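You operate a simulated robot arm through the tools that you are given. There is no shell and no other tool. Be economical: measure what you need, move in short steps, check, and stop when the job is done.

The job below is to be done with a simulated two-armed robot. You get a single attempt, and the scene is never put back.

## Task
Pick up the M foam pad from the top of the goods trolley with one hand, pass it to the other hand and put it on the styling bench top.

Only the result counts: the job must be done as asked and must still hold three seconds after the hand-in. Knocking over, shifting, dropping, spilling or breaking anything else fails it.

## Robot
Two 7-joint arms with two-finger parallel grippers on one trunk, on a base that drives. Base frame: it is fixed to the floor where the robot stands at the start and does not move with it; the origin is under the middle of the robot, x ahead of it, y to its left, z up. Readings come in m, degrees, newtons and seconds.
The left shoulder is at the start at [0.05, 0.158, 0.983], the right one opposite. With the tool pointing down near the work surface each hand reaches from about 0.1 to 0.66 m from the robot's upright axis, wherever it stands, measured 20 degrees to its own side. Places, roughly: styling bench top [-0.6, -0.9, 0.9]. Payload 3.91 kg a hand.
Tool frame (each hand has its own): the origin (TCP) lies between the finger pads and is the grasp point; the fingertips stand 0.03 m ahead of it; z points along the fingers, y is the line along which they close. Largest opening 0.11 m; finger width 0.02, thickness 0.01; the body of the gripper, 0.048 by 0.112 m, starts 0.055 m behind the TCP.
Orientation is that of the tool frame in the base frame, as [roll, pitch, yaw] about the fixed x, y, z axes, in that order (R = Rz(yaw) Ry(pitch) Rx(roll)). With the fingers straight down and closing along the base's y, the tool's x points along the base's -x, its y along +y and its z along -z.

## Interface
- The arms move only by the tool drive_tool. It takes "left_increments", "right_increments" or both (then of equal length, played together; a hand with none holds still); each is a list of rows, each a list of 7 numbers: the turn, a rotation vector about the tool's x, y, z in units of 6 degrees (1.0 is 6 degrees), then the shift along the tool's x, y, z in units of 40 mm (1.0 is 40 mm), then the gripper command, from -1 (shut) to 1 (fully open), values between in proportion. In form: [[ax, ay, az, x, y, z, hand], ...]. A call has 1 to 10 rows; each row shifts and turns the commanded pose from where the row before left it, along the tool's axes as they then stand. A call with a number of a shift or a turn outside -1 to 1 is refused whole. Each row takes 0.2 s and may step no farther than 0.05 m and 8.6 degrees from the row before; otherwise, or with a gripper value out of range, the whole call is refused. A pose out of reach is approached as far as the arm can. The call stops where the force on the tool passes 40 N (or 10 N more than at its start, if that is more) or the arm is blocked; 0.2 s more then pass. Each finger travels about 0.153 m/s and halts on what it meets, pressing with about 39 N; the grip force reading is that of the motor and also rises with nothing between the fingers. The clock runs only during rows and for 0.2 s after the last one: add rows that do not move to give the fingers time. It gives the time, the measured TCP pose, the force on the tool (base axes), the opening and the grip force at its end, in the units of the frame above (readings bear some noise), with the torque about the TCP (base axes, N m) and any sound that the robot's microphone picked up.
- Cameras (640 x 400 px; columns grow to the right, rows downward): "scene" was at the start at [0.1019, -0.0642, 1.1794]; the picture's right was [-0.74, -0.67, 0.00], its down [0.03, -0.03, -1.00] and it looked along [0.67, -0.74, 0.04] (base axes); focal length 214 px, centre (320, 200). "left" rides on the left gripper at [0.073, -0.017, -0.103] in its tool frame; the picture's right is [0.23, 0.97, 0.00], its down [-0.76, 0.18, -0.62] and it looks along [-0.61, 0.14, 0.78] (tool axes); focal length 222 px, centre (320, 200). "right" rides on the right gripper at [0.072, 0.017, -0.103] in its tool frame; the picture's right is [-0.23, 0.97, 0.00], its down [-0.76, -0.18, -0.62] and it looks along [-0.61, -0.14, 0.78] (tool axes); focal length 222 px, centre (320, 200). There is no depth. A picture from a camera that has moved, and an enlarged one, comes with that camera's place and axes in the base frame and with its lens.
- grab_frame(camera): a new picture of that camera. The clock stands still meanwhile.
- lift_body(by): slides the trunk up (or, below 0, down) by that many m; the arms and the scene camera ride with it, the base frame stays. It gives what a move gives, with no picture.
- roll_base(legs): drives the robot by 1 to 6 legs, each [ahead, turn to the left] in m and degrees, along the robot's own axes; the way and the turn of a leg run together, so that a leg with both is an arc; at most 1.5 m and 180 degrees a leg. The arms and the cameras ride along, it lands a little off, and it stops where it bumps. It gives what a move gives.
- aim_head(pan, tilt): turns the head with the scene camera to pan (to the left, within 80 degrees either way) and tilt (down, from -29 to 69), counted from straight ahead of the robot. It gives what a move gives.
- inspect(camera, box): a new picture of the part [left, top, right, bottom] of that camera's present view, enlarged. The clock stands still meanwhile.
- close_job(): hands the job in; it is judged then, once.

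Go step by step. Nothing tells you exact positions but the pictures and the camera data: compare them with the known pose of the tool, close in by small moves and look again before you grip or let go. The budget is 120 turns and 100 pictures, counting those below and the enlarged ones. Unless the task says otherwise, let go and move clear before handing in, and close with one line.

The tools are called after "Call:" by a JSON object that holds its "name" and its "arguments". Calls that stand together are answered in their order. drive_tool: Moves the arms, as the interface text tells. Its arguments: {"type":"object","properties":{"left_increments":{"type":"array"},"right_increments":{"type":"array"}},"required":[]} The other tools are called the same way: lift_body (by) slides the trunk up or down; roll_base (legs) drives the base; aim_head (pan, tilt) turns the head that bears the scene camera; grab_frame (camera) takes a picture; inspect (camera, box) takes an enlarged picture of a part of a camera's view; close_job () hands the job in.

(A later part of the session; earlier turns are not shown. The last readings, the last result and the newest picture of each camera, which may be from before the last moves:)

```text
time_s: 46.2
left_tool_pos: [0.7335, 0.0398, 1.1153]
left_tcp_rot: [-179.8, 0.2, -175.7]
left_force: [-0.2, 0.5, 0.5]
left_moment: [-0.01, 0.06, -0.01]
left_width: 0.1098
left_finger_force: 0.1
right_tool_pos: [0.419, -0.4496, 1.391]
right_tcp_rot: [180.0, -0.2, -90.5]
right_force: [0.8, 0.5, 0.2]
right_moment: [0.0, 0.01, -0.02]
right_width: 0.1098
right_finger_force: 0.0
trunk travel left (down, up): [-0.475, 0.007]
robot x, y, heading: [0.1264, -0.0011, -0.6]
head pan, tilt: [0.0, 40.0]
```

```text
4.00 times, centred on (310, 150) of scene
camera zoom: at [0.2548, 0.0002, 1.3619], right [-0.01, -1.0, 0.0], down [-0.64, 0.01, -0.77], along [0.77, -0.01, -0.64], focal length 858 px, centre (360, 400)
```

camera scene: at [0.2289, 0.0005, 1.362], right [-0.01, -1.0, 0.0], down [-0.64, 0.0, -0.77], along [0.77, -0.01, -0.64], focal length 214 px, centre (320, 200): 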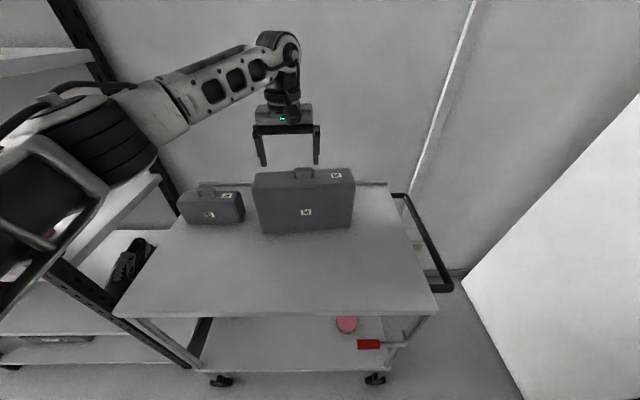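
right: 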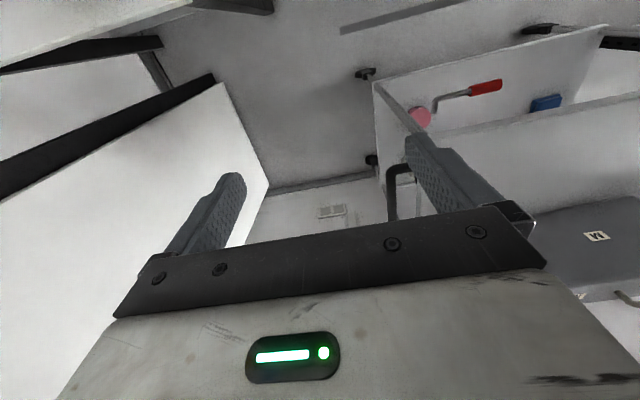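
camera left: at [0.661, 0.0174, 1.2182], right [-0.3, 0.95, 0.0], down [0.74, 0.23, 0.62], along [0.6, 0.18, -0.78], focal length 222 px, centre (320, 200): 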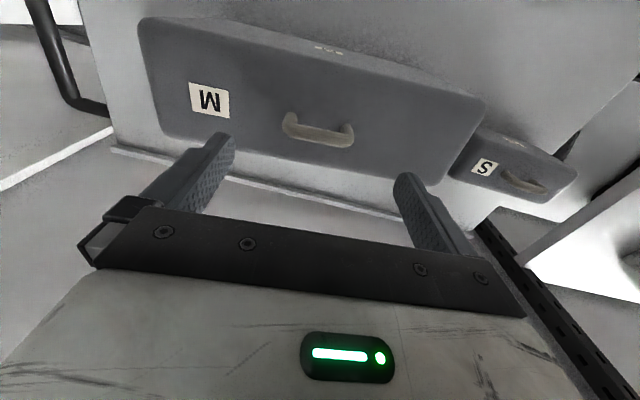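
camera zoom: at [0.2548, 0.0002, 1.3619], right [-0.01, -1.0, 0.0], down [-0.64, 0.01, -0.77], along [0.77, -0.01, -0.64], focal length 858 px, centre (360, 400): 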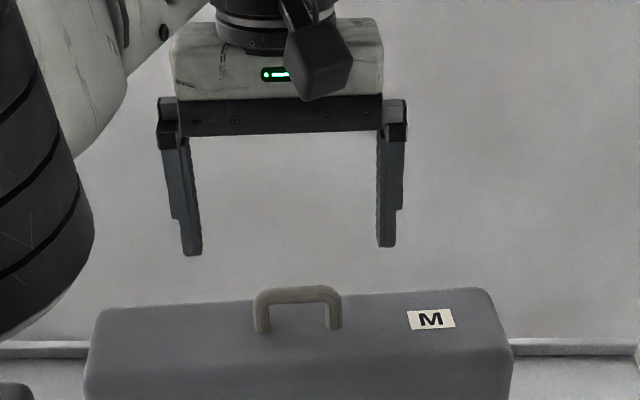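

Triangulating again puts the bar at ≈[0.7235, 0.035, 1.06]. I go down there and check before closing.

Call:
{"name": "drive_tool", "arguments": {"left_increments": [[0, 0, 0, 0.26, -0.1, 0.4, 1], [0, 0, 0, 0, 0, 0.5, 1], [0, 0, 0, 0, 0, 0.42, 1]]}}

Call:
{"name": "grab_frame", "arguments": {"camera": "left"}}

Call:
{"name": "inspect", "arguments": {"camera": "scene", "box": [230, 100, 390, 200]}}

```text
time_s: 47.0
left_tool_pos: [0.7344, 0.0343, 1.0719]
left_tcp_rot: [-179.9, 0.1, -175.9]
left_force: [-0.4, -0.1, -1.0]
left_moment: [0.03, -0.01, 0.0]
left_width: 0.1102
left_finger_force: 0.1
left hand out of reach, approached as far as the arm can: row 1, 3
right_tool_pos: [0.4174, -0.4504, 1.3912]
right_tcp_rot: [-179.9, 0.0, -90.5]
right_force: [0.6, 0.1, -0.3]
right_moment: [-0.01, -0.03, 0.01]
right_width: 0.1099
right_finger_force: 0.0
trunk travel left (down, up): [-0.475, 0.007]
robot x, y, heading: [0.1253, 0.0002, -0.5]
head pan, tilt: [0.0, 40.0]
```

```text
70 pictures are left
camera left: at [0.6626, 0.0129, 1.1748], right [-0.3, 0.95, 0.0], down [0.75, 0.23, 0.62], along [0.6, 0.18, -0.78], focal length 222 px, centre (320, 200)
```

left: 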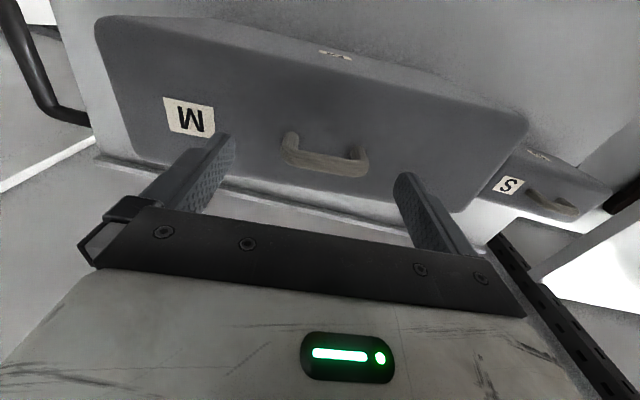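

```text
4.00 times, centred on (310, 150) of scene
camera zoom: at [0.2539, 0.0001, 1.362], right [-0.01, -1.0, 0.0], down [-0.64, 0.01, -0.77], along [0.77, -0.01, -0.64], focal length 858 px, centre (360, 400)
```

zoom: 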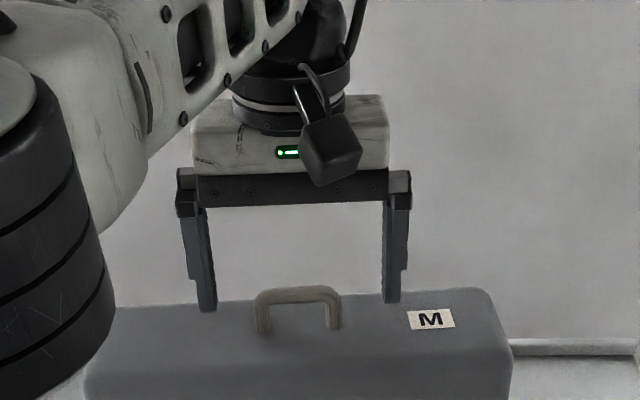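

TCP is ~1.3 cm too far; I correct back and 1 cm down, then look.

Call:
{"name": "drive_tool", "arguments": {"left_increments": [[0, 0, 0, 0.32, 0.05, 0.25, 1]]}}

Call:
{"name": "grab_frame", "arguments": {"camera": "left"}}

```text
time_s: 47.4
left_tool_pos: [0.7332, 0.0331, 1.0668]
left_tcp_rot: [-179.9, 0.1, -175.9]
left_force: [-1.4, -0.4, -0.2]
left_moment: [0.01, 0.0, -0.01]
left_width: 0.1101
left_finger_force: 0.0
left hand out of reach, approached as far as the arm can: row 1
right_tool_pos: [0.4176, -0.4493, 1.3894]
right_tcp_rot: [-179.8, 0.0, -90.4]
right_force: [0.4, 0.2, 0.1]
right_moment: [0.02, 0.0, -0.04]
right_width: 0.1099
right_finger_force: 0.1
trunk travel left (down, up): [-0.475, 0.007]
robot x, y, heading: [0.1237, -0.0012, -0.7]
head pan, tilt: [0.0, 40.0]
```

```text
68 pictures are left
camera left: at [0.6622, 0.0114, 1.1703], right [-0.3, 0.95, 0.0], down [0.75, 0.23, 0.62], along [0.6, 0.18, -0.78], focal length 222 px, centre (320, 200)
```

left: 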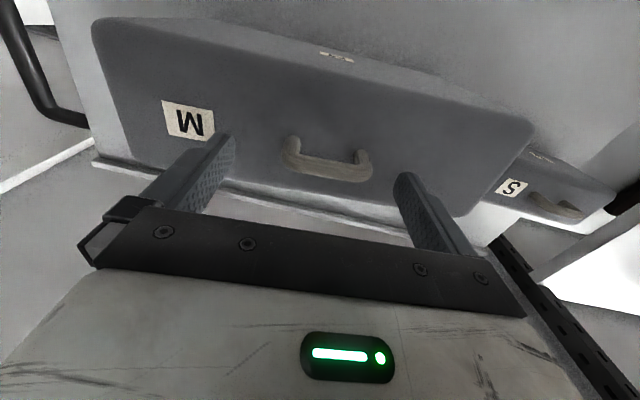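

Call:
{"name": "drive_tool", "arguments": {"left_increments": [[0, 0, 0, 0.15, 0.06, 0, 1], [0, 0, 0, 0.15, 0, 0, 1]]}}

Call:
{"name": "inspect", "arguments": {"camera": "left", "box": [220, 110, 420, 235]}}

```text
time_s: 48.0
left_tool_pos: [0.7342, 0.0336, 1.0667]
left_tcp_rot: [-179.8, 0.3, -175.8]
left_force: [0.1, 0.2, 0.5]
left_moment: [0.01, -0.02, -0.01]
left_width: 0.1102
left_finger_force: 0.1
left hand out of reach, approached as far as the arm can: row 1, 2
right_tool_pos: [0.4165, -0.4483, 1.3899]
right_tcp_rot: [-180.0, 0.0, -90.5]
right_force: [0.1, -0.4, 0.4]
right_moment: [0.01, -0.01, -0.02]
right_width: 0.1099
right_finger_force: 0.1
trunk travel left (down, up): [-0.475, 0.007]
robot x, y, heading: [0.1291, 0.0014, -0.2]
head pan, tilt: [0.0, 40.0]
```

```text
3.20 times, centred on (320, 172) of left
camera zoom: at [0.6622, 0.011, 1.1703], right [-0.3, 0.95, 0.0], down [0.74, 0.23, 0.62], along [0.6, 0.18, -0.78], focal length 711 px, centre (320, 288)
```

zoom: 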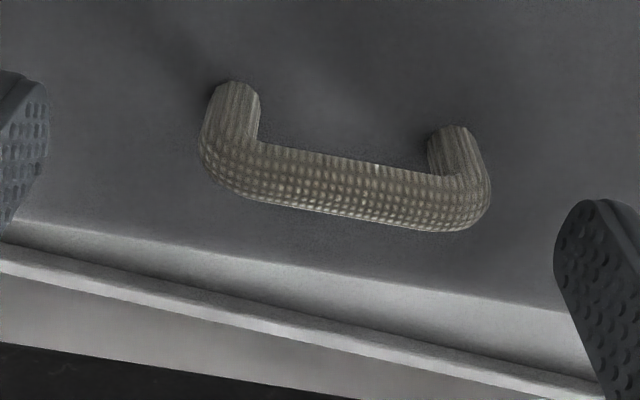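

The arm seems stuck at its limit; I lift a little and back up in larger steps to free it.

Call:
{"name": "drive_tool", "arguments": {"left_increments": [[0, 0, 0, 0, 0, -0.6, 1], [0, 0, 0, 0.6, 0, -0.4, 1]]}}

```text
time_s: 48.6
left_tool_pos: [0.7087, 0.0313, 1.1087]
left_tcp_rot: [-179.8, 0.3, -175.5]
left_force: [0.4, -0.7, 0.0]
left_moment: [-0.01, -0.01, 0.0]
left_width: 0.11
left_finger_force: 0.0
right_tool_pos: [0.4159, -0.4505, 1.3911]
right_tcp_rot: [-180.0, -0.1, -90.5]
right_force: [0.4, -0.5, 0.3]
right_moment: [0.02, -0.02, 0.0]
right_width: 0.11
right_finger_force: 0.1
trunk travel left (down, up): [-0.475, 0.007]
robot x, y, heading: [0.129, -0.0029, -0.5]
head pan, tilt: [0.0, 40.0]
```

Call:
{"name": "drive_tool", "arguments": {"left_increments": [[0, 0, 0, -0.3, 0.12, 0.3, 1], [0, 0, 0, 0, 0, 0.4, 1], [0, 0, 0, 0, 0, 0.4, 1]]}}

Call:
{"name": "inspect", "arguments": {"camera": "left", "box": [220, 110, 420, 235]}}

```text
time_s: 49.4
left_tool_pos: [0.7229, 0.0359, 1.0633]
left_tcp_rot: [-179.8, 0.2, -175.8]
left_force: [-0.1, -0.1, 0.8]
left_moment: [0.0, -0.01, 0.0]
left_width: 0.1101
left_finger_force: 0.1
right_tool_pos: [0.4178, -0.4499, 1.3917]
right_tcp_rot: [180.0, 0.0, -90.5]
right_force: [-0.1, 0.2, 1.2]
right_moment: [0.0, 0.01, 0.01]
right_width: 0.1099
right_finger_force: 0.1
trunk travel left (down, up): [-0.475, 0.007]
robot x, y, heading: [0.129, 0.0003, -0.2]
head pan, tilt: [0.0, 40.0]
```

```text
3.20 times, centred on (320, 172) of left
camera zoom: at [0.6506, 0.0149, 1.1662], right [-0.3, 0.95, 0.0], down [0.74, 0.24, 0.63], along [0.6, 0.18, -0.78], focal length 711 px, centre (320, 288)
```

zoom: 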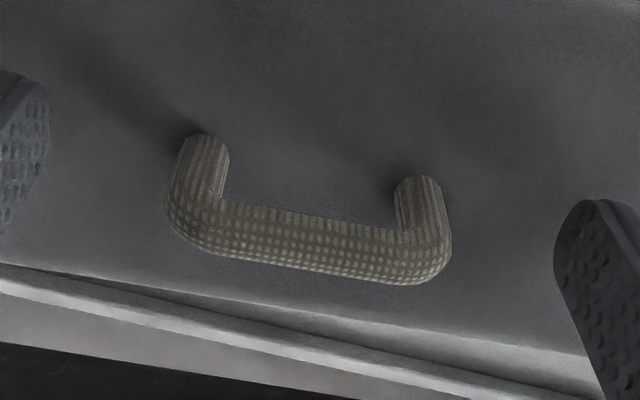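

Now the handle legs lie on the line between the fingertips and the bar is at TCP height. I close.

Call:
{"name": "drive_tool", "arguments": {"left_increments": [[0, 0, 0, 0, 0, 0, 0.2], [0, 0, 0, 0, 0, 0, -0.2], [0, 0, 0, 0, 0, 0, -1], [0, 0, 0, 0, 0, 0, -1], [0, 0, 0, 0, 0, 0, -1]]}}

Call:
{"name": "inspect", "arguments": {"camera": "left", "box": [220, 110, 420, 235]}}

```text
time_s: 50.6
left_tool_pos: [0.7238, 0.0362, 1.0635]
left_tcp_rot: [-179.8, 0.2, -175.8]
left_force: [-0.1, 1.3, 0.1]
left_moment: [-0.02, 0.04, -0.04]
left_width: 0.0572
left_finger_force: 38.9
right_tool_pos: [0.4177, -0.4491, 1.3911]
right_tcp_rot: [-179.9, -0.1, -90.5]
right_force: [0.0, 0.3, -0.4]
right_moment: [0.01, -0.01, 0.02]
right_width: 0.11
right_finger_force: 0.0
trunk travel left (down, up): [-0.475, 0.007]
robot x, y, heading: [0.1294, -0.0029, -0.4]
head pan, tilt: [0.0, 40.0]
```

```text
3.20 times, centred on (320, 172) of left
camera zoom: at [0.6505, 0.0147, 1.1663], right [-0.3, 0.95, 0.0], down [0.74, 0.23, 0.63], along [0.6, 0.18, -0.78], focal length 711 px, centre (320, 288)
```

zoom: 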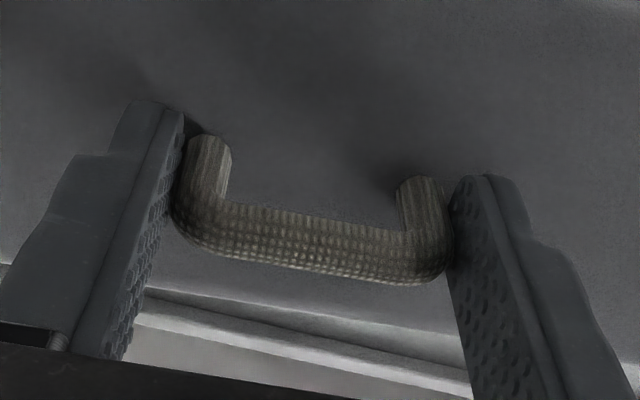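

The handle is gripped (width 0.057). I lift 2 cm and read the weight.

Call:
{"name": "drive_tool", "arguments": {"left_increments": [[0, 0, 0, 0, 0, -0.25, -1], [0, 0, 0, 0, 0, -0.25, -1], [0, 0, 0, 0, 0, 0, -1]]}}

Call:
{"name": "grab_frame", "arguments": {"camera": "scene"}}

```text
time_s: 51.4
left_tool_pos: [0.7224, 0.0374, 1.0828]
left_tcp_rot: [-179.8, 0.2, -175.8]
left_force: [0.1, -0.9, -2.4]
left_moment: [0.0, 0.05, 0.0]
left_width: 0.057
left_finger_force: 39.0
right_tool_pos: [0.4189, -0.4485, 1.3908]
right_tcp_rot: [180.0, -0.1, -90.5]
right_force: [0.4, -0.7, -1.0]
right_moment: [0.02, 0.0, -0.03]
right_width: 0.1099
right_finger_force: 0.0
trunk travel left (down, up): [-0.475, 0.007]
robot x, y, heading: [0.1254, -0.0015, -0.6]
head pan, tilt: [0.0, 40.0]
```

```text
64 pictures are left
camera scene: at [0.2541, 0.0002, 1.362], right [-0.01, -1.0, 0.0], down [-0.64, 0.01, -0.77], along [0.77, -0.01, -0.64], focal length 214 px, centre (320, 200)
```

scene: 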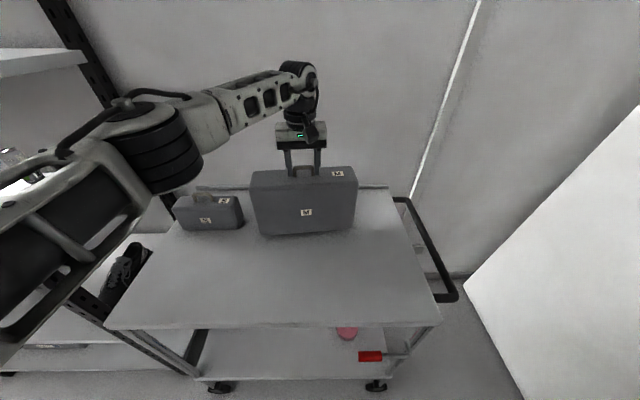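

It weighs only ~0.2 kg and hangs firmly. I lift further and draw it back toward the robot.

Call:
{"name": "drive_tool", "arguments": {"left_increments": [[0, 0, 0, 0.2, 0, -0.8, -1], [0, 0, 0, 0.4, 0, -0.8, -1], [0, 0, 0, 0.8, 0, -0.5, -1], [0, 0, 0, 0.9, 0, 0, -1], [0, 0, 0, 0.9, 0, 0, -1], [0, 0, 0, 0.9, 0, 0, -1], [0, 0, 0, 0.9, 0, 0, -1]]}}

Call:
{"name": "roll_base", "arguments": {"legs": [[-0.3, 0]]}}

Call:
{"name": "grab_frame", "arguments": {"camera": "scene"}}

```text
time_s: 53.0
left_tool_pos: [0.5209, 0.0218, 1.1681]
left_tcp_rot: [-179.8, 0.2, -175.7]
left_force: [0.4, -0.9, -2.2]
left_moment: [-0.03, 0.0, -0.01]
left_width: 0.0569
left_finger_force: 39.5
right_tool_pos: [0.4162, -0.4495, 1.3912]
right_tcp_rot: [-179.8, -0.2, -90.5]
right_force: [0.1, -0.1, 0.9]
right_moment: [0.0, -0.04, -0.01]
right_width: 0.1101
right_finger_force: 0.1
trunk travel left (down, up): [-0.475, 0.007]
robot x, y, heading: [0.1275, -0.0006, -0.6]
head pan, tilt: [0.0, 40.0]
```

```text
time_s: 55.1
left_tool_pos: [0.2133, 0.0242, 1.1661]
left_tcp_rot: [-179.8, 0.2, -175.8]
left_force: [0.0, -0.5, -1.9]
left_moment: [0.03, -0.01, 0.02]
left_width: 0.0571
left_finger_force: 38.6
right_tool_pos: [0.1099, -0.4465, 1.3908]
right_tcp_rot: [-179.9, -0.1, -90.5]
right_force: [0.0, -0.3, 0.3]
right_moment: [0.0, 0.0, 0.04]
right_width: 0.1102
right_finger_force: 0.1
trunk travel left (down, up): [-0.475, 0.007]
robot x, y, heading: [-0.1786, 0.0025, -0.7]
head pan, tilt: [0.0, 40.0]
```

```text
63 pictures are left
camera scene: at [-0.0535, 0.0027, 1.362], right [-0.01, -1.0, 0.0], down [-0.64, 0.01, -0.77], along [0.77, -0.01, -0.64], focal length 214 px, centre (320, 200)
```

scene: 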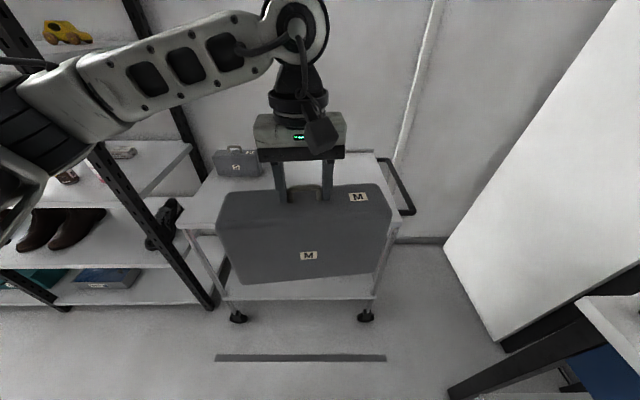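

The pad hangs clear, and there is room. For the pass, I tilt the right hand 45° inward (closing across the pad's thickness, aligned with its yaw) to grip its right upper corner.

Call:
{"name": "drive_tool", "arguments": {"right_increments": [[0, 0, -0.75, 0, 0, 0, 1], [0, -0.94, 0, 0, 0, 0, 1], [0, -0.94, 0, 0, 0, 0, 1], [0, -0.94, 0, 0, 0, 0, 1], [0, -0.94, 0, 0, 0, 0, 1], [0, -0.94, 0, 0, 0, 0, 1], [0, -0.94, 0, 0, 0, 0, 1], [0, -0.94, 0, 0, 0, 0, 1], [0, -0.92, 0, 0, 0, 0, 1]]}}

```text
time_s: 57.1
left_tool_pos: [0.2145, 0.0242, 1.1664]
left_tcp_rot: [-179.8, 0.2, -175.8]
left_force: [0.3, 0.5, -1.7]
left_moment: [0.0, 0.04, -0.01]
left_width: 0.0568
left_finger_force: 38.7
right_tool_pos: [0.1362, -0.431, 1.3393]
right_tcp_rot: [-179.8, 44.9, -85.9]
right_force: [-0.8, -1.0, 0.4]
right_moment: [0.03, 0.0, 0.0]
right_width: 0.11
right_finger_force: 0.0
right hand out of reach, approached as far as the arm can: row 6, 7, 8, 9
trunk travel left (down, up): [-0.475, 0.007]
robot x, y, heading: [-0.1784, -0.001, -0.4]
head pan, tilt: [0.0, 40.0]
```

Call:
{"name": "drive_tool", "arguments": {"right_increments": [[0, 0, 0, -0.325, -0.457, 0.79, 1], [0, 0, 0, -0.325, -0.457, 0.79, 1], [0, 0, 0, -0.325, -0.457, 0.79, 1], [0, 0, 0, -0.325, -0.457, 0.79, 1], [0, 0, 0, -0.325, -0.457, 0.79, 1], [0, 0, 0, -0.325, -0.457, 0.79, 1]]}}

Call:
{"name": "grab_frame", "arguments": {"camera": "scene"}}

Call:
{"name": "grab_frame", "arguments": {"camera": "right"}}

```text
time_s: 58.5
left_tool_pos: [0.2155, 0.0244, 1.1655]
left_tcp_rot: [-179.8, 0.2, -175.8]
left_force: [-0.3, 0.7, -2.3]
left_moment: [0.03, 0.0, 0.03]
left_width: 0.0567
left_finger_force: 38.6
right_tool_pos: [0.2349, -0.2342, 1.2594]
right_tcp_rot: [-179.9, 44.9, -86.0]
right_force: [0.4, 0.6, 0.2]
right_moment: [0.01, 0.01, 0.04]
right_width: 0.1103
right_finger_force: 0.0
trunk travel left (down, up): [-0.475, 0.007]
robot x, y, heading: [-0.1831, -0.0026, -0.5]
head pan, tilt: [0.0, 40.0]
```

```text
62 pictures are left
camera scene: at [-0.0525, 0.0034, 1.3619], right [-0.01, -1.0, 0.0], down [-0.64, 0.0, -0.77], along [0.77, -0.01, -0.64], focal length 214 px, centre (320, 200)
```

scene: 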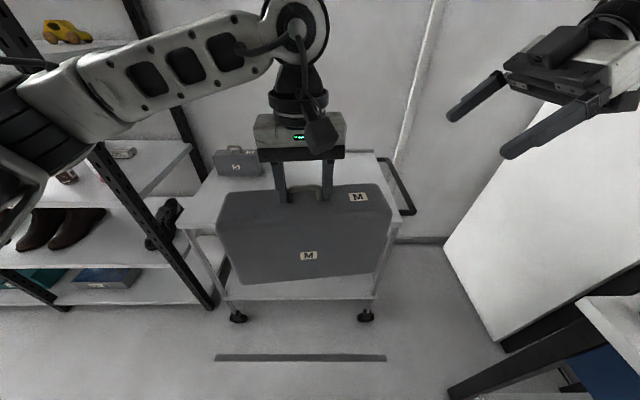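

```text
61 pictures are left
camera right: at [0.2259, -0.3593, 1.2815], right [-0.98, 0.09, 0.16], down [0.17, 0.11, 0.98], along [0.07, 0.99, -0.12], focal length 222 px, centre (320, 200)
```

right: 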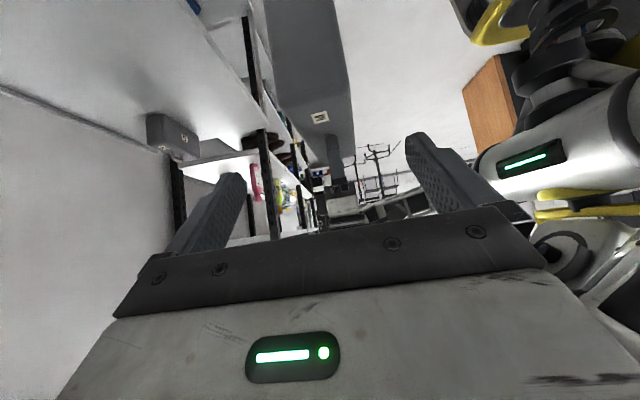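

Call:
{"name": "inspect", "arguments": {"camera": "right", "box": [220, 0, 420, 200]}}

```text
2.00 times, centred on (320, 100) of right
camera zoom: at [0.2259, -0.3593, 1.2815], right [-0.98, 0.09, 0.16], down [0.17, 0.11, 0.98], along [0.07, 0.99, -0.12], focal length 444 px, centre (320, 400)
```

zoom: 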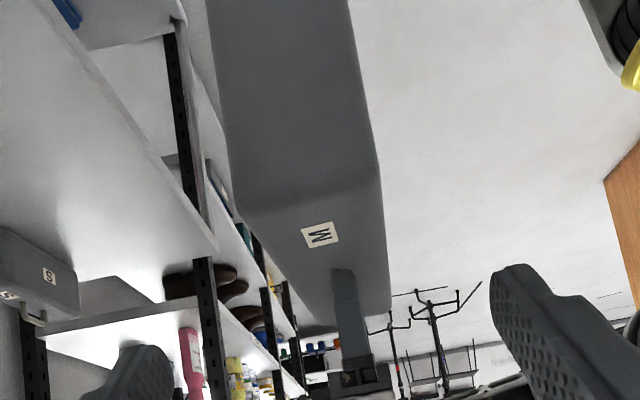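

The right hand lines up with the pad's end. I advance along the fingers by 14 cm and look.

Call:
{"name": "drive_tool", "arguments": {"right_increments": [[0, 0, 0, 0, -0.05, 0.9, 1], [0, 0, 0, 0, 0, 0.9, 1], [0, 0, 0, 0, 0, 0.9, 1], [0, 0, 0, 0, 0, 0.8, 1]]}}

Call:
{"name": "grab_frame", "arguments": {"camera": "scene"}}

Call:
{"name": "grab_frame", "arguments": {"camera": "right"}}

```text
time_s: 59.5
left_tool_pos: [0.2158, 0.0239, 1.166]
left_tcp_rot: [-179.8, 0.3, -175.9]
left_force: [0.2, 0.5, -2.2]
left_moment: [0.01, 0.0, 0.0]
left_width: 0.0567
left_finger_force: 38.2
right_tool_pos: [0.2326, -0.146, 1.165]
right_tcp_rot: [-179.6, 45.3, -85.6]
right_force: [0.1, -0.2, 0.1]
right_moment: [0.02, -0.01, 0.0]
right_width: 0.1096
right_finger_force: 0.0
right hand out of reach, approached as far as the arm can: row 4
trunk travel left (down, up): [-0.475, 0.007]
robot x, y, heading: [-0.1798, -0.0013, -0.5]
head pan, tilt: [0.0, 40.0]
```

```text
59 pictures are left
camera scene: at [-0.0526, 0.0025, 1.362], right [-0.01, -1.0, 0.0], down [-0.64, 0.01, -0.77], along [0.77, -0.01, -0.64], focal length 214 px, centre (320, 200)
```

scene: 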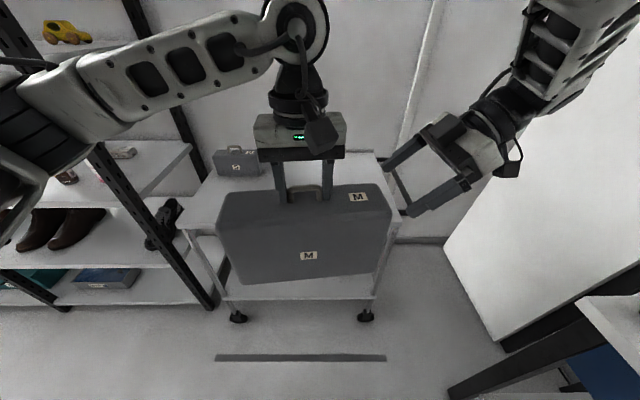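

```text
58 pictures are left
camera right: at [0.2244, -0.2722, 1.1862], right [-0.98, 0.09, 0.16], down [0.16, 0.1, 0.98], along [0.07, 0.99, -0.12], focal length 222 px, centre (320, 200)
```

right: 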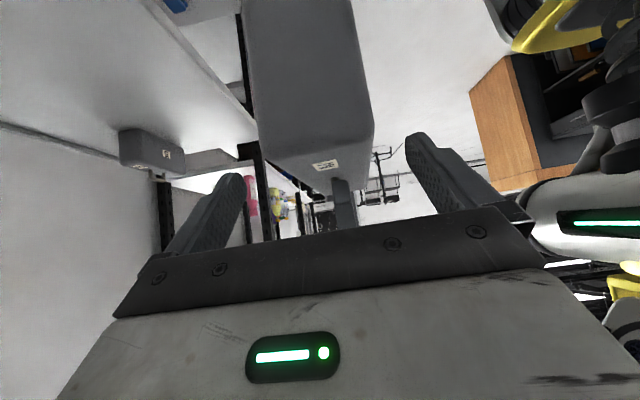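

The right arm nears its limit, so I bring the pad to it: the left hand moves 6.5 cm right and 6.3 cm up in line with the right hand's fingers.

Call:
{"name": "drive_tool", "arguments": {"left_increments": [[0, 0, 0, 0.03, -0.4, -0.4, -1], [0, 0, 0, 0.03, -0.4, -0.4, -1], [0, 0, 0, 0.03, -0.4, -0.4, -1]]}}

Call:
{"name": "grab_frame", "arguments": {"camera": "right"}}

Call:
{"name": "grab_frame", "arguments": {"camera": "scene"}}

```text
time_s: 60.3
left_tool_pos: [0.2146, -0.0259, 1.2163]
left_tcp_rot: [-179.8, 0.2, -175.8]
left_force: [0.2, -0.2, -1.2]
left_moment: [0.02, 0.04, 0.01]
left_width: 0.0568
left_finger_force: 39.3
right_tool_pos: [0.2326, -0.1491, 1.1642]
right_tcp_rot: [-179.8, 45.2, -86.1]
right_force: [-0.1, 0.5, 0.1]
right_moment: [0.0, 0.01, 0.02]
right_width: 0.1101
right_finger_force: 0.1
trunk travel left (down, up): [-0.475, 0.007]
robot x, y, heading: [-0.1813, 0.0014, -0.7]
head pan, tilt: [0.0, 40.0]
```

```text
57 pictures are left
camera right: at [0.2237, -0.2746, 1.1851], right [-0.98, 0.1, 0.16], down [0.17, 0.1, 0.98], along [0.08, 0.99, -0.12], focal length 222 px, centre (320, 200)
```

right: 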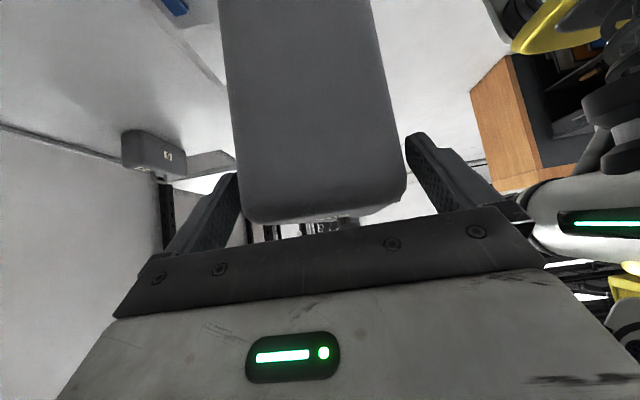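

```text
56 pictures are left
camera scene: at [-0.0531, 0.0021, 1.362], right [-0.01, -1.0, 0.0], down [-0.64, 0.01, -0.77], along [0.77, -0.01, -0.64], focal length 214 px, centre (320, 200)
```

scene: 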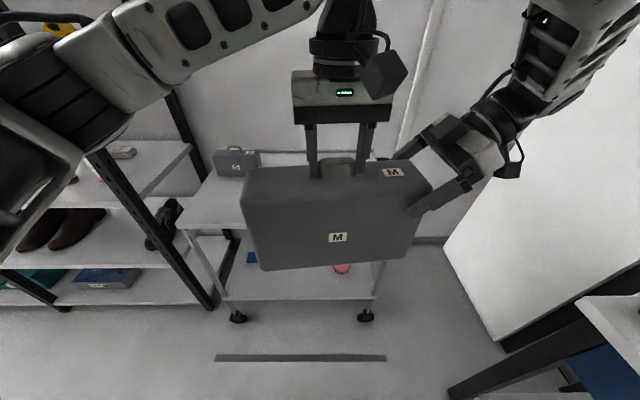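

The pad corner is centred between the right fingers. A little deeper, then I close the right hand.

Call:
{"name": "drive_tool", "arguments": {"left_increments": [[0, 0, 0, 0, -0.28, -0.28, -1], [0, 0, 0, 0, 0, 0, -1], [0, 0, 0, 0, 0, 0, -1], [0, 0, 0, 0, 0, 0, -1], [0, 0, 0, 0, 0, 0, -1]], "right_increments": [[0, 0, 0, 0, 0, 0, 1], [0, 0, 0, 0, 0, 0, 0.6], [0, 0, 0, 0, 0, 0, 0.2], [0, 0, 0, 0, 0, 0, -1], [0, 0, 0, 0, 0, 0, -1]]}}

Call:
{"name": "grab_frame", "arguments": {"camera": "scene"}}

Call:
{"name": "grab_frame", "arguments": {"camera": "right"}}

```text
time_s: 61.5
left_tool_pos: [0.2159, -0.0368, 1.2257]
left_tcp_rot: [-179.8, 0.3, -175.8]
left_force: [8.8, 0.0, -6.1]
left_moment: [0.44, -0.47, -0.17]
left_width: 0.0569
left_finger_force: 39.3
right_tool_pos: [0.2331, -0.1486, 1.164]
right_tcp_rot: [179.9, 45.3, -86.1]
right_force: [-8.4, 0.1, 4.5]
right_moment: [0.06, 0.0, 1.13]
right_width: 0.0927
right_finger_force: 38.8
trunk travel left (down, up): [-0.475, 0.007]
robot x, y, heading: [-0.1782, 0.0036, -0.6]
head pan, tilt: [0.0, 40.0]
```

```text
55 pictures are left
camera scene: at [-0.0529, 0.0026, 1.362], right [-0.01, -1.0, 0.0], down [-0.64, 0.01, -0.77], along [0.77, -0.01, -0.64], focal length 214 px, centre (320, 200)
```

scene: 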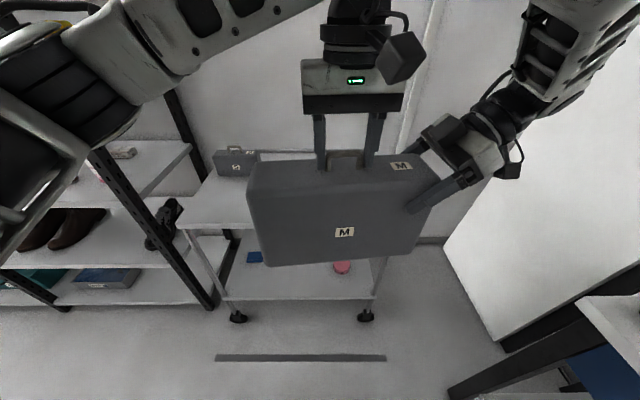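

```text
54 pictures are left
camera right: at [0.2237, -0.2743, 1.1844], right [-0.98, 0.09, 0.16], down [0.17, 0.11, 0.98], along [0.07, 0.99, -0.12], focal length 222 px, centre (320, 200)
```

right: 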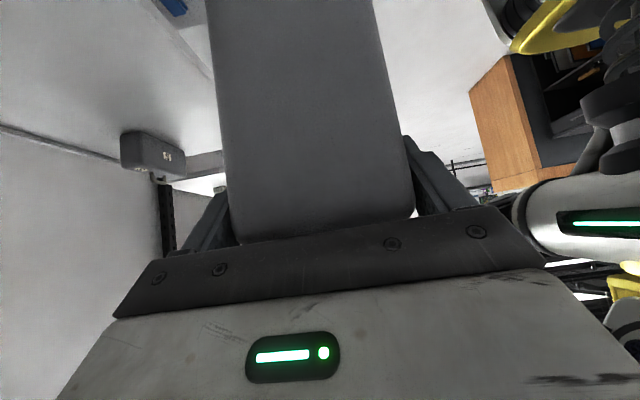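

Both hands hold the pad. I open the left hand a bit and raise it off the handle.

Call:
{"name": "drive_tool", "arguments": {"left_increments": [[0, 0, 0, 0, 0, 0, 0.2], [0, 0, 0, 0, 0, 0, 0.5], [0, 0, 0, 0, 0, 0, 0.5], [0, 0, 0, 0, 0, 0, 0.5]], "right_increments": [[0, 0, 0, 0, 0, 0, -1], [0, 0, 0, 0, 0, 0, -1], [0, 0, 0, 0, 0, 0, -1], [0, 0, 0, 0, 0, 0, -1]]}}

Call:
{"name": "grab_frame", "arguments": {"camera": "scene"}}

```text
time_s: 62.5
left_tool_pos: [0.216, -0.0365, 1.2271]
left_tcp_rot: [-179.8, 0.2, -175.8]
left_force: [0.0, 0.1, -0.3]
left_moment: [-0.03, 0.0, 0.0]
left_width: 0.0824
left_finger_force: 0.0
right_tool_pos: [0.233, -0.1481, 1.1634]
right_tcp_rot: [-179.9, 45.2, -86.2]
right_force: [-0.1, 0.5, 0.2]
right_moment: [-0.24, -0.03, 0.04]
right_width: 0.0927
right_finger_force: 39.2
trunk travel left (down, up): [-0.475, 0.007]
robot x, y, heading: [-0.1801, 0.0027, -0.4]
head pan, tilt: [0.0, 40.0]
```

```text
53 pictures are left
camera scene: at [-0.0529, 0.0026, 1.362], right [-0.01, -1.0, 0.0], down [-0.64, 0.01, -0.77], along [0.77, -0.01, -0.64], focal length 214 px, centre (320, 200)
```

scene: 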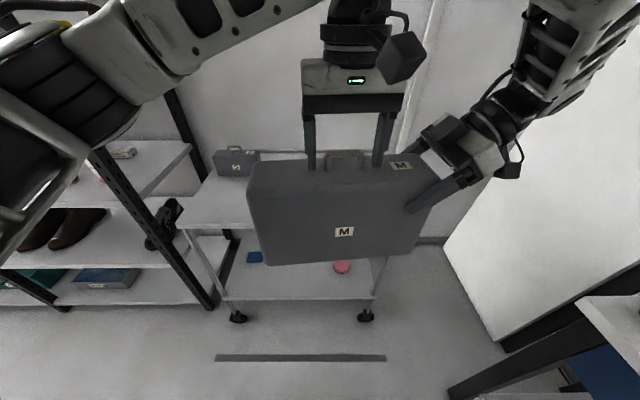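

The right hand holds the pad alone. I raise the left hand and move it away to the left.

Call:
{"name": "drive_tool", "arguments": {"left_increments": [[0, 0, 0, 0, 0, -0.7, 0.5], [0, 0, 0, 0, 0, -0.7, 0.5], [0, 0, 0, 0.2, 0.9, 0, 0.5], [0, 0, 0, 0.2, 0.9, 0, 0.5], [0, 0, 0, 0, 0.9, 0, 0.5], [0, 0, 0, 0, 0.9, 0, 0.5], [0, 0, 0, 0, 0.9, 0, 0.5], [0, 0, 0, 0, 0.9, 0, 0.5], [0, 0, 0, 0, 0.9, 0, 0.5]]}}

Call:
{"name": "aim_head", "arguments": {"pan": -50, "tilt": 30}}

Call:
{"name": "grab_frame", "arguments": {"camera": "scene"}}

```text
time_s: 64.5
left_tool_pos: [0.1821, 0.2169, 1.2815]
left_tcp_rot: [-179.8, 0.3, -175.8]
left_force: [0.5, 0.7, -0.7]
left_moment: [-0.01, 0.02, 0.02]
left_width: 0.0825
left_finger_force: 0.0
right_tool_pos: [0.2327, -0.1475, 1.1648]
right_tcp_rot: [-180.0, 45.2, -86.0]
right_force: [0.2, 0.0, 0.6]
right_moment: [-0.25, 0.0, 0.01]
right_width: 0.0924
right_finger_force: 39.3
trunk travel left (down, up): [-0.475, 0.007]
robot x, y, heading: [-0.1805, -0.0033, -0.8]
head pan, tilt: [0.0, 40.0]
```

```text
time_s: 65.7
left_tool_pos: [0.1824, 0.2156, 1.281]
left_tcp_rot: [-179.7, 0.1, -175.8]
left_force: [0.0, -0.5, -1.4]
left_moment: [0.0, -0.02, 0.0]
left_width: 0.0823
left_finger_force: 0.2
right_tool_pos: [0.2336, -0.1482, 1.1653]
right_tcp_rot: [-179.9, 45.2, -86.1]
right_force: [-0.1, -0.4, -0.3]
right_moment: [-0.23, -0.04, 0.01]
right_width: 0.0923
right_finger_force: 39.3
trunk travel left (down, up): [-0.475, 0.007]
robot x, y, heading: [-0.1803, 0.006, -0.5]
head pan, tilt: [-50.0, 30.0]
```

```text
52 pictures are left
camera scene: at [-0.0802, -0.0663, 1.3773], right [-0.77, -0.64, 0.0], down [-0.32, 0.39, -0.87], along [0.55, -0.67, -0.5], focal length 214 px, centre (320, 200)
```

scene: 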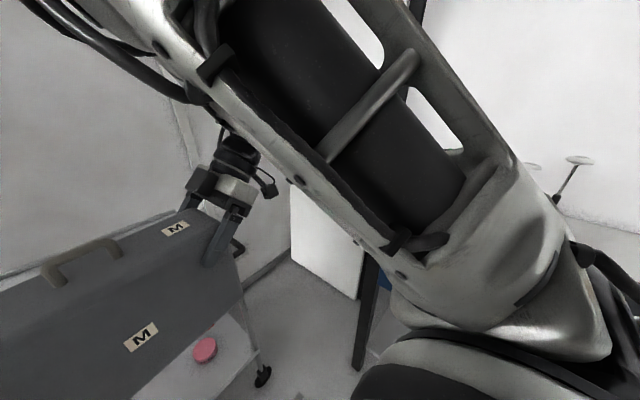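

Now I turn the robot right by 90° to face the bench and look.

Call:
{"name": "roll_base", "arguments": {"legs": [[0, -89.5]]}}

Call:
{"name": "aim_head", "arguments": {"pan": 10, "tilt": 30}}

Call:
{"name": "grab_frame", "arguments": {"camera": "scene"}}

Call:
{"name": "aim_head", "arguments": {"pan": -35, "tilt": 30}}

Call:
{"name": "grab_frame", "arguments": {"camera": "scene"}}

```text
time_s: 69.9
left_tool_pos: [0.0291, -0.3616, 1.2805]
left_tcp_rot: [-179.8, 0.3, 93.5]
left_force: [0.0, 0.4, 0.3]
left_moment: [-0.01, 0.0, 0.05]
left_width: 0.0827
left_finger_force: 0.1
right_tool_pos: [-0.3352, -0.4085, 1.1654]
right_tcp_rot: [-180.0, 45.1, -176.8]
right_force: [0.0, 0.2, 0.0]
right_moment: [-0.03, 0.26, 0.04]
right_width: 0.0919
right_finger_force: 39.1
trunk travel left (down, up): [-0.475, 0.007]
robot x, y, heading: [-0.1812, 0.0037, -91.3]
head pan, tilt: [-50.0, 30.0]
```

```text
time_s: 71.2
left_tool_pos: [0.0288, -0.3614, 1.281]
left_tcp_rot: [-179.8, 0.2, 93.4]
left_force: [-0.7, 0.4, 0.1]
left_moment: [0.03, -0.02, 0.03]
left_width: 0.0825
left_finger_force: 0.0
right_tool_pos: [-0.3363, -0.4085, 1.1636]
right_tcp_rot: [-180.0, 45.3, -176.9]
right_force: [0.5, -0.3, 0.5]
right_moment: [0.0, 0.23, -0.02]
right_width: 0.0918
right_finger_force: 39.7
trunk travel left (down, up): [-0.475, 0.007]
robot x, y, heading: [-0.1798, -0.0002, -91.0]
head pan, tilt: [10.0, 30.0]
```

```text
51 pictures are left
camera scene: at [-0.165, -0.1258, 1.3773], right [-0.99, -0.15, 0.0], down [-0.08, 0.49, -0.87], along [0.13, -0.86, -0.5], focal length 214 px, centre (320, 200)
```

scene: 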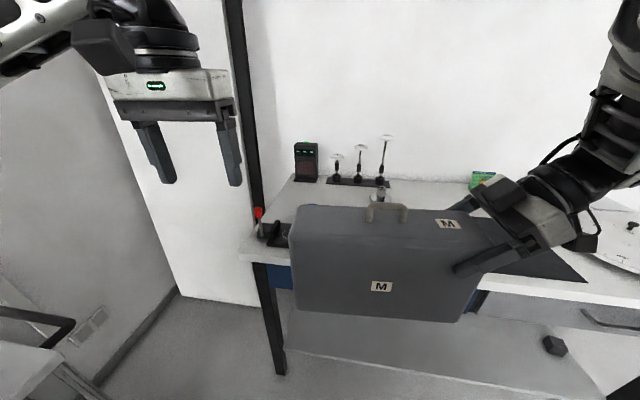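

```text
time_s: 72.3
left_tool_pos: [0.028, -0.3616, 1.2818]
left_tcp_rot: [-179.7, 0.3, 93.5]
left_force: [0.7, 0.2, 0.1]
left_moment: [0.02, 0.05, 0.0]
left_width: 0.0825
left_finger_force: 0.0
right_tool_pos: [-0.3347, -0.4087, 1.1647]
right_tcp_rot: [-179.8, 45.2, -177.0]
right_force: [-0.3, 0.1, -0.1]
right_moment: [-0.03, 0.24, 0.02]
right_width: 0.092
right_finger_force: 39.2
trunk travel left (down, up): [-0.475, 0.007]
robot x, y, heading: [-0.1805, 0.0011, -91.3]
head pan, tilt: [-35.0, 30.0]
```

```text
50 pictures are left
camera scene: at [-0.2321, -0.1096, 1.3773], right [-0.81, 0.59, 0.0], down [0.29, 0.4, -0.87], along [-0.51, -0.7, -0.5], focal length 214 px, centre (320, 200)
```

scene: 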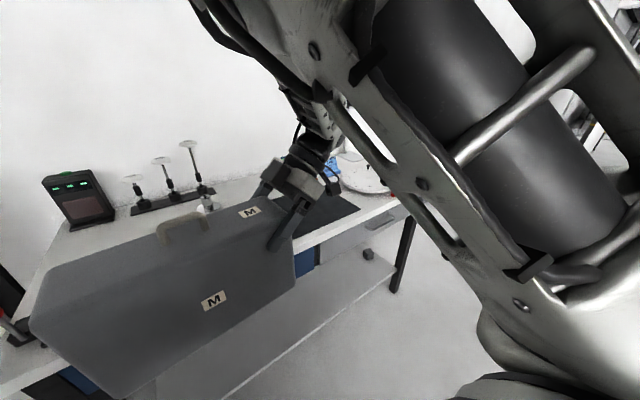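

The spot between the clamp device (y≈-0.60…-0.68) and the blue disc/lamps, around [-0.23, -0.82], looks bare. The pad is already at x≈-0.225; I first test whether the right arm can extend 6 cm forward.

Call:
{"name": "drive_tool", "arguments": {"right_increments": [[0, 0, 0, 0, -0.5, 0, -1], [0, 0, 0, 0, -0.5, 0, -1], [0, 0, 0, 0, -0.5, 0, -1]]}}

Call:
{"name": "aim_head", "arguments": {"pan": 0, "tilt": 55}}

Call:
{"name": "grab_frame", "arguments": {"camera": "scene"}}

```text
time_s: 73.2
left_tool_pos: [0.0297, -0.3618, 1.2804]
left_tcp_rot: [-179.8, 0.2, 93.5]
left_force: [-0.1, 0.0, -0.3]
left_moment: [0.0, -0.02, 0.01]
left_width: 0.0824
left_finger_force: 0.1
right_tool_pos: [-0.3324, -0.4697, 1.1647]
right_tcp_rot: [180.0, 45.2, -177.0]
right_force: [-0.3, -0.9, -2.3]
right_moment: [-0.03, 0.24, 0.0]
right_width: 0.092
right_finger_force: 38.9
trunk travel left (down, up): [-0.475, 0.007]
robot x, y, heading: [-0.1801, 0.0003, -91.0]
head pan, tilt: [-35.0, 30.0]
```

```text
time_s: 74.2
left_tool_pos: [0.0279, -0.363, 1.2812]
left_tcp_rot: [-179.8, 0.2, 93.5]
left_force: [-1.1, -0.2, -0.2]
left_moment: [0.0, 0.01, 0.04]
left_width: 0.0825
left_finger_force: 0.2
right_tool_pos: [-0.3324, -0.4698, 1.1641]
right_tcp_rot: [180.0, 45.2, -176.9]
right_force: [0.7, 0.9, -2.5]
right_moment: [0.0, 0.26, 0.02]
right_width: 0.0922
right_finger_force: 38.7
trunk travel left (down, up): [-0.475, 0.007]
robot x, y, heading: [-0.1832, 0.0025, -90.7]
head pan, tilt: [0.0, 55.0]
```

```text
49 pictures are left
camera scene: at [-0.1803, -0.1086, 1.3413], right [-1.0, 0.02, 0.0], down [0.02, 0.82, -0.57], along [-0.01, -0.57, -0.82], focal length 214 px, centre (320, 200)
```

scene: 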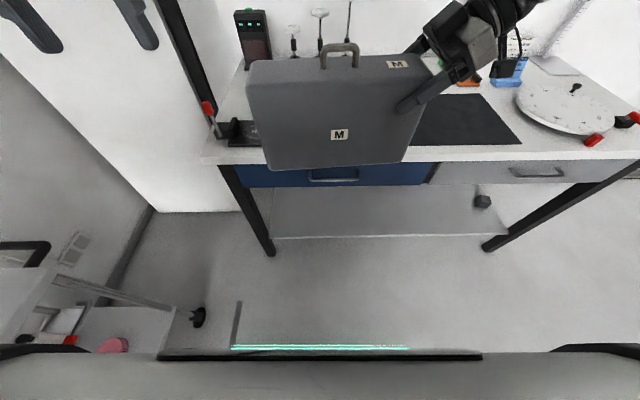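

The chest front is only ~0.1 m ahead of the axis, so I can drive 0.36 m ahead with good clearance from the bench edge (y≈-0.56).

Call:
{"name": "roll_base", "arguments": {"legs": [[0.18, 0], [0.17, 0]]}}

Call:
{"name": "aim_head", "arguments": {"pan": 20, "tilt": 50}}

Call:
{"name": "grab_frame", "arguments": {"camera": "scene"}}

Call:
{"name": "grab_frame", "arguments": {"camera": "left"}}

```text
time_s: 76.8
left_tool_pos: [0.0252, -0.6991, 1.2812]
left_tcp_rot: [-179.8, 0.3, 93.9]
left_force: [0.2, 0.3, 0.1]
left_moment: [-0.03, 0.03, -0.02]
left_width: 0.0826
left_finger_force: 0.0
right_tool_pos: [-0.3352, -0.8083, 1.1658]
right_tcp_rot: [-179.7, 45.2, -176.6]
right_force: [0.3, 0.2, -2.2]
right_moment: [-0.03, 0.25, 0.0]
right_width: 0.0916
right_finger_force: 38.6
trunk travel left (down, up): [-0.475, 0.007]
robot x, y, heading: [-0.1862, -0.3335, -90.7]
head pan, tilt: [0.0, 55.0]
stopped in leg 2: the robot was blocked; the commanded pose is now the measured one
```

```text
time_s: 77.6
left_tool_pos: [0.0271, -0.6993, 1.2812]
left_tcp_rot: [-179.8, 0.2, 93.9]
left_force: [-1.0, -0.8, 1.0]
left_moment: [0.02, -0.01, -0.02]
left_width: 0.0826
left_finger_force: 0.0
right_tool_pos: [-0.3358, -0.8103, 1.1658]
right_tcp_rot: [-179.9, 45.3, -176.6]
right_force: [0.1, -0.1, -2.1]
right_moment: [-0.06, 0.24, 0.01]
right_width: 0.0918
right_finger_force: 38.8
trunk travel left (down, up): [-0.475, 0.007]
robot x, y, heading: [-0.185, -0.3343, -90.7]
head pan, tilt: [20.0, 50.0]
```

```text
48 pictures are left
camera scene: at [-0.1586, -0.4485, 1.3478], right [-0.94, -0.33, 0.0], down [-0.25, 0.72, -0.64], along [0.21, -0.61, -0.77], focal length 214 px, centre (320, 200)
```

scene: 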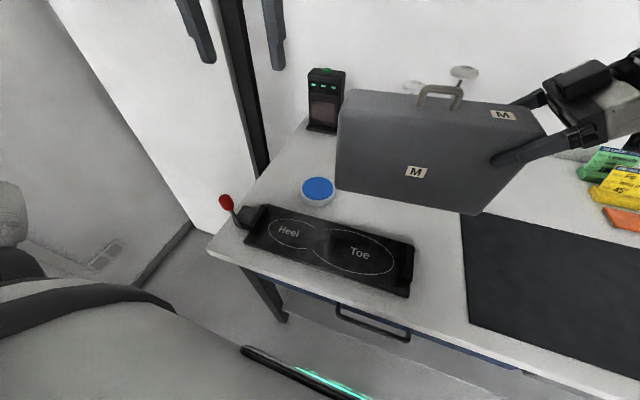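

```text
47 pictures are left
camera left: at [0.0041, -0.6286, 1.3842], right [0.96, 0.29, 0.0], down [0.23, -0.75, 0.63], along [0.18, -0.6, -0.78], focal length 222 px, centre (320, 200)
```

left: 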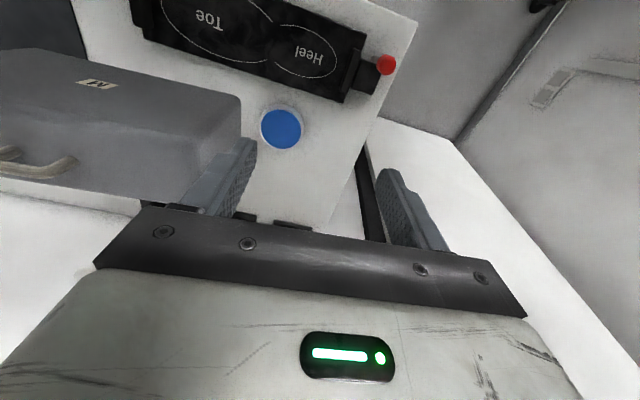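

Blocked at y≈-0.334, enough. The free spot is around [-0.234, -0.84]: device back edge y≈-0.73, disc from x≈-0.06, mat from x≈-0.396. I back off 1 cm, move the pad there and lower the trunk 7 cm.

Call:
{"name": "roll_base", "arguments": {"legs": [[-0.01, 0]]}}

Call:
{"name": "drive_tool", "arguments": {"right_increments": [[0, 0, 0, 0.1, -0.5, -0.1, -1], [0, 0, 0, 0.1, -0.5, -0.1, -1]]}}

Call:
{"name": "lift_body", "arguments": {"by": -0.07}}

Call:
{"name": "grab_frame", "arguments": {"camera": "scene"}}

Call:
{"name": "grab_frame", "arguments": {"camera": "left"}}

```text
time_s: 78.4
left_tool_pos: [0.0259, -0.6907, 1.2805]
left_tcp_rot: [-179.8, 0.2, 93.9]
left_force: [0.6, 0.4, 0.1]
left_moment: [-0.02, -0.01, -0.01]
left_width: 0.0825
left_finger_force: 0.0
right_tool_pos: [-0.3349, -0.8002, 1.1655]
right_tcp_rot: [-179.9, 45.3, -176.6]
right_force: [0.4, 0.7, -1.6]
right_moment: [-0.03, 0.23, 0.02]
right_width: 0.0919
right_finger_force: 38.9
trunk travel left (down, up): [-0.475, 0.007]
robot x, y, heading: [-0.1834, -0.3241, -90.7]
head pan, tilt: [20.0, 50.0]
```

```text
time_s: 79.0
left_tool_pos: [0.0256, -0.6891, 1.2807]
left_tcp_rot: [-179.8, 0.1, 93.9]
left_force: [0.6, 0.5, 1.0]
left_moment: [0.03, 0.03, -0.01]
left_width: 0.0825
left_finger_force: 0.1
right_tool_pos: [-0.3456, -0.8409, 1.165]
right_tcp_rot: [-180.0, 45.3, -176.8]
right_force: [-0.4, -1.0, -1.4]
right_moment: [0.01, 0.24, -0.01]
right_width: 0.092
right_finger_force: 39.1
trunk travel left (down, up): [-0.475, 0.007]
robot x, y, heading: [-0.182, -0.3275, -90.9]
head pan, tilt: [20.0, 50.0]
```

```text
time_s: 80.0
left_tool_pos: [0.0263, -0.6899, 1.2117]
left_tcp_rot: [-179.8, 0.2, 93.9]
left_force: [-0.2, 0.5, 0.3]
left_moment: [0.04, -0.01, -0.01]
left_width: 0.0826
left_finger_force: 0.1
right_tool_pos: [-0.3457, -0.8405, 1.0959]
right_tcp_rot: [-179.9, 45.4, -176.6]
right_force: [-0.2, 0.0, -2.0]
right_moment: [0.0, 0.23, 0.01]
right_width: 0.0918
right_finger_force: 39.4
trunk travel left (down, up): [-0.405, 0.077]
robot x, y, heading: [-0.1868, -0.3271, -90.7]
head pan, tilt: [20.0, 50.0]
```

```text
46 pictures are left
camera scene: at [-0.1584, -0.4385, 1.2778], right [-0.94, -0.33, 0.0], down [-0.25, 0.72, -0.64], along [0.21, -0.61, -0.77], focal length 214 px, centre (320, 200)
```

scene: 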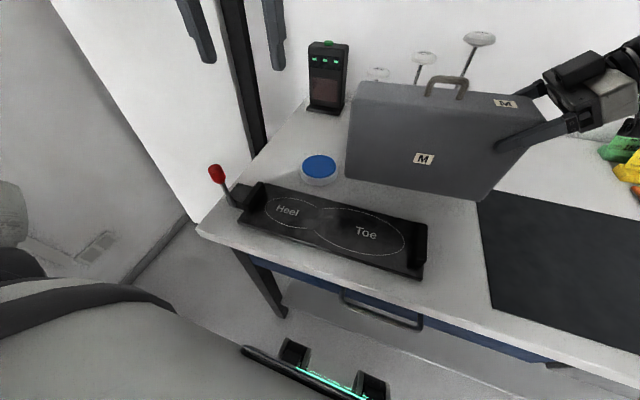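

```text
45 pictures are left
camera left: at [0.0042, -0.6186, 1.3142], right [0.96, 0.29, 0.0], down [0.23, -0.75, 0.63], along [0.18, -0.6, -0.78], focal length 222 px, centre (320, 200)
```

left: 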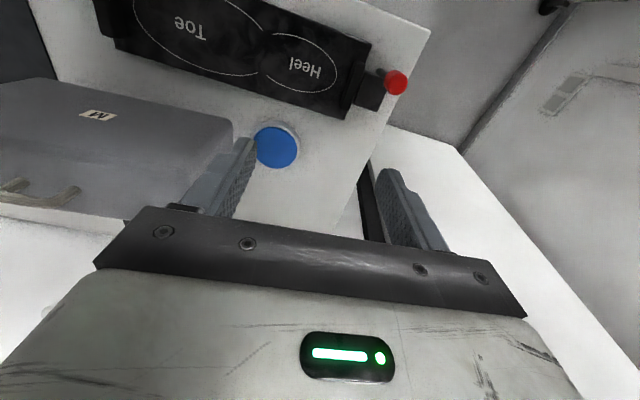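

Clearances are good on all sides (jar ~4 cm, device ~6 cm). I lower the trunk further by 3 cm and look from the side.

Call:
{"name": "lift_body", "arguments": {"by": -0.03}}

Call:
{"name": "inspect", "arguments": {"camera": "scene", "box": [320, 60, 560, 210]}}

```text
time_s: 80.8
left_tool_pos: [0.0271, -0.6906, 1.1807]
left_tcp_rot: [-179.8, 0.2, 93.9]
left_force: [-0.3, 0.4, -1.0]
left_moment: [-0.02, -0.01, 0.02]
left_width: 0.0828
left_finger_force: 0.1
right_tool_pos: [-0.3454, -0.8406, 1.0648]
right_tcp_rot: [-179.9, 45.4, -176.7]
right_force: [-0.1, -0.8, -3.3]
right_moment: [-0.03, 0.22, 0.03]
right_width: 0.0919
right_finger_force: 39.5
trunk travel left (down, up): [-0.375, 0.107]
robot x, y, heading: [-0.1867, -0.3263, -91.1]
head pan, tilt: [20.0, 50.0]
```

```text
2.67 times, centred on (440, 135) of scene
camera zoom: at [-0.1584, -0.4385, 1.2478], right [-0.94, -0.33, 0.0], down [-0.25, 0.72, -0.64], along [0.21, -0.61, -0.77], focal length 572 px, centre (0, 373)
```

zoom: 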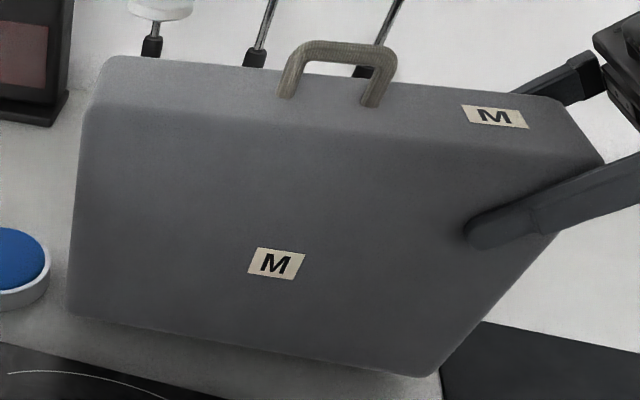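

Nearly down. I lower in ~1 cm steps watching the force.

Call:
{"name": "lift_body", "arguments": {"by": -0.01}}

Call:
{"name": "lift_body", "arguments": {"by": -0.006}}

```text
time_s: 81.4
left_tool_pos: [0.0266, -0.6908, 1.1706]
left_tcp_rot: [-179.8, 0.2, 94.0]
left_force: [-0.6, 0.1, -0.4]
left_moment: [-0.01, 0.03, 0.01]
left_width: 0.0828
left_finger_force: 0.1
right_tool_pos: [-0.3447, -0.8403, 1.0553]
right_tcp_rot: [-180.0, 45.3, -176.6]
right_force: [-0.3, -0.6, -1.0]
right_moment: [-0.03, 0.21, 0.01]
right_width: 0.0917
right_finger_force: 38.9
trunk travel left (down, up): [-0.365, 0.117]
robot x, y, heading: [-0.1867, -0.3288, -90.7]
head pan, tilt: [20.0, 50.0]
```

```text
time_s: 81.9
left_tool_pos: [0.0264, -0.688, 1.1665]
left_tcp_rot: [-179.8, 0.3, 93.9]
left_force: [0.5, 0.9, -0.7]
left_moment: [0.0, -0.04, -0.04]
left_width: 0.0826
left_finger_force: 0.1
right_tool_pos: [-0.3451, -0.8399, 1.0526]
right_tcp_rot: [-179.6, 45.5, -176.4]
right_force: [-3.7, -0.7, 13.3]
right_moment: [0.82, -1.53, 0.43]
right_width: 0.092
right_finger_force: 38.8
trunk travel left (down, up): [-0.359, 0.123]
robot x, y, heading: [-0.1854, -0.328, -90.8]
head pan, tilt: [20.0, 50.0]
```

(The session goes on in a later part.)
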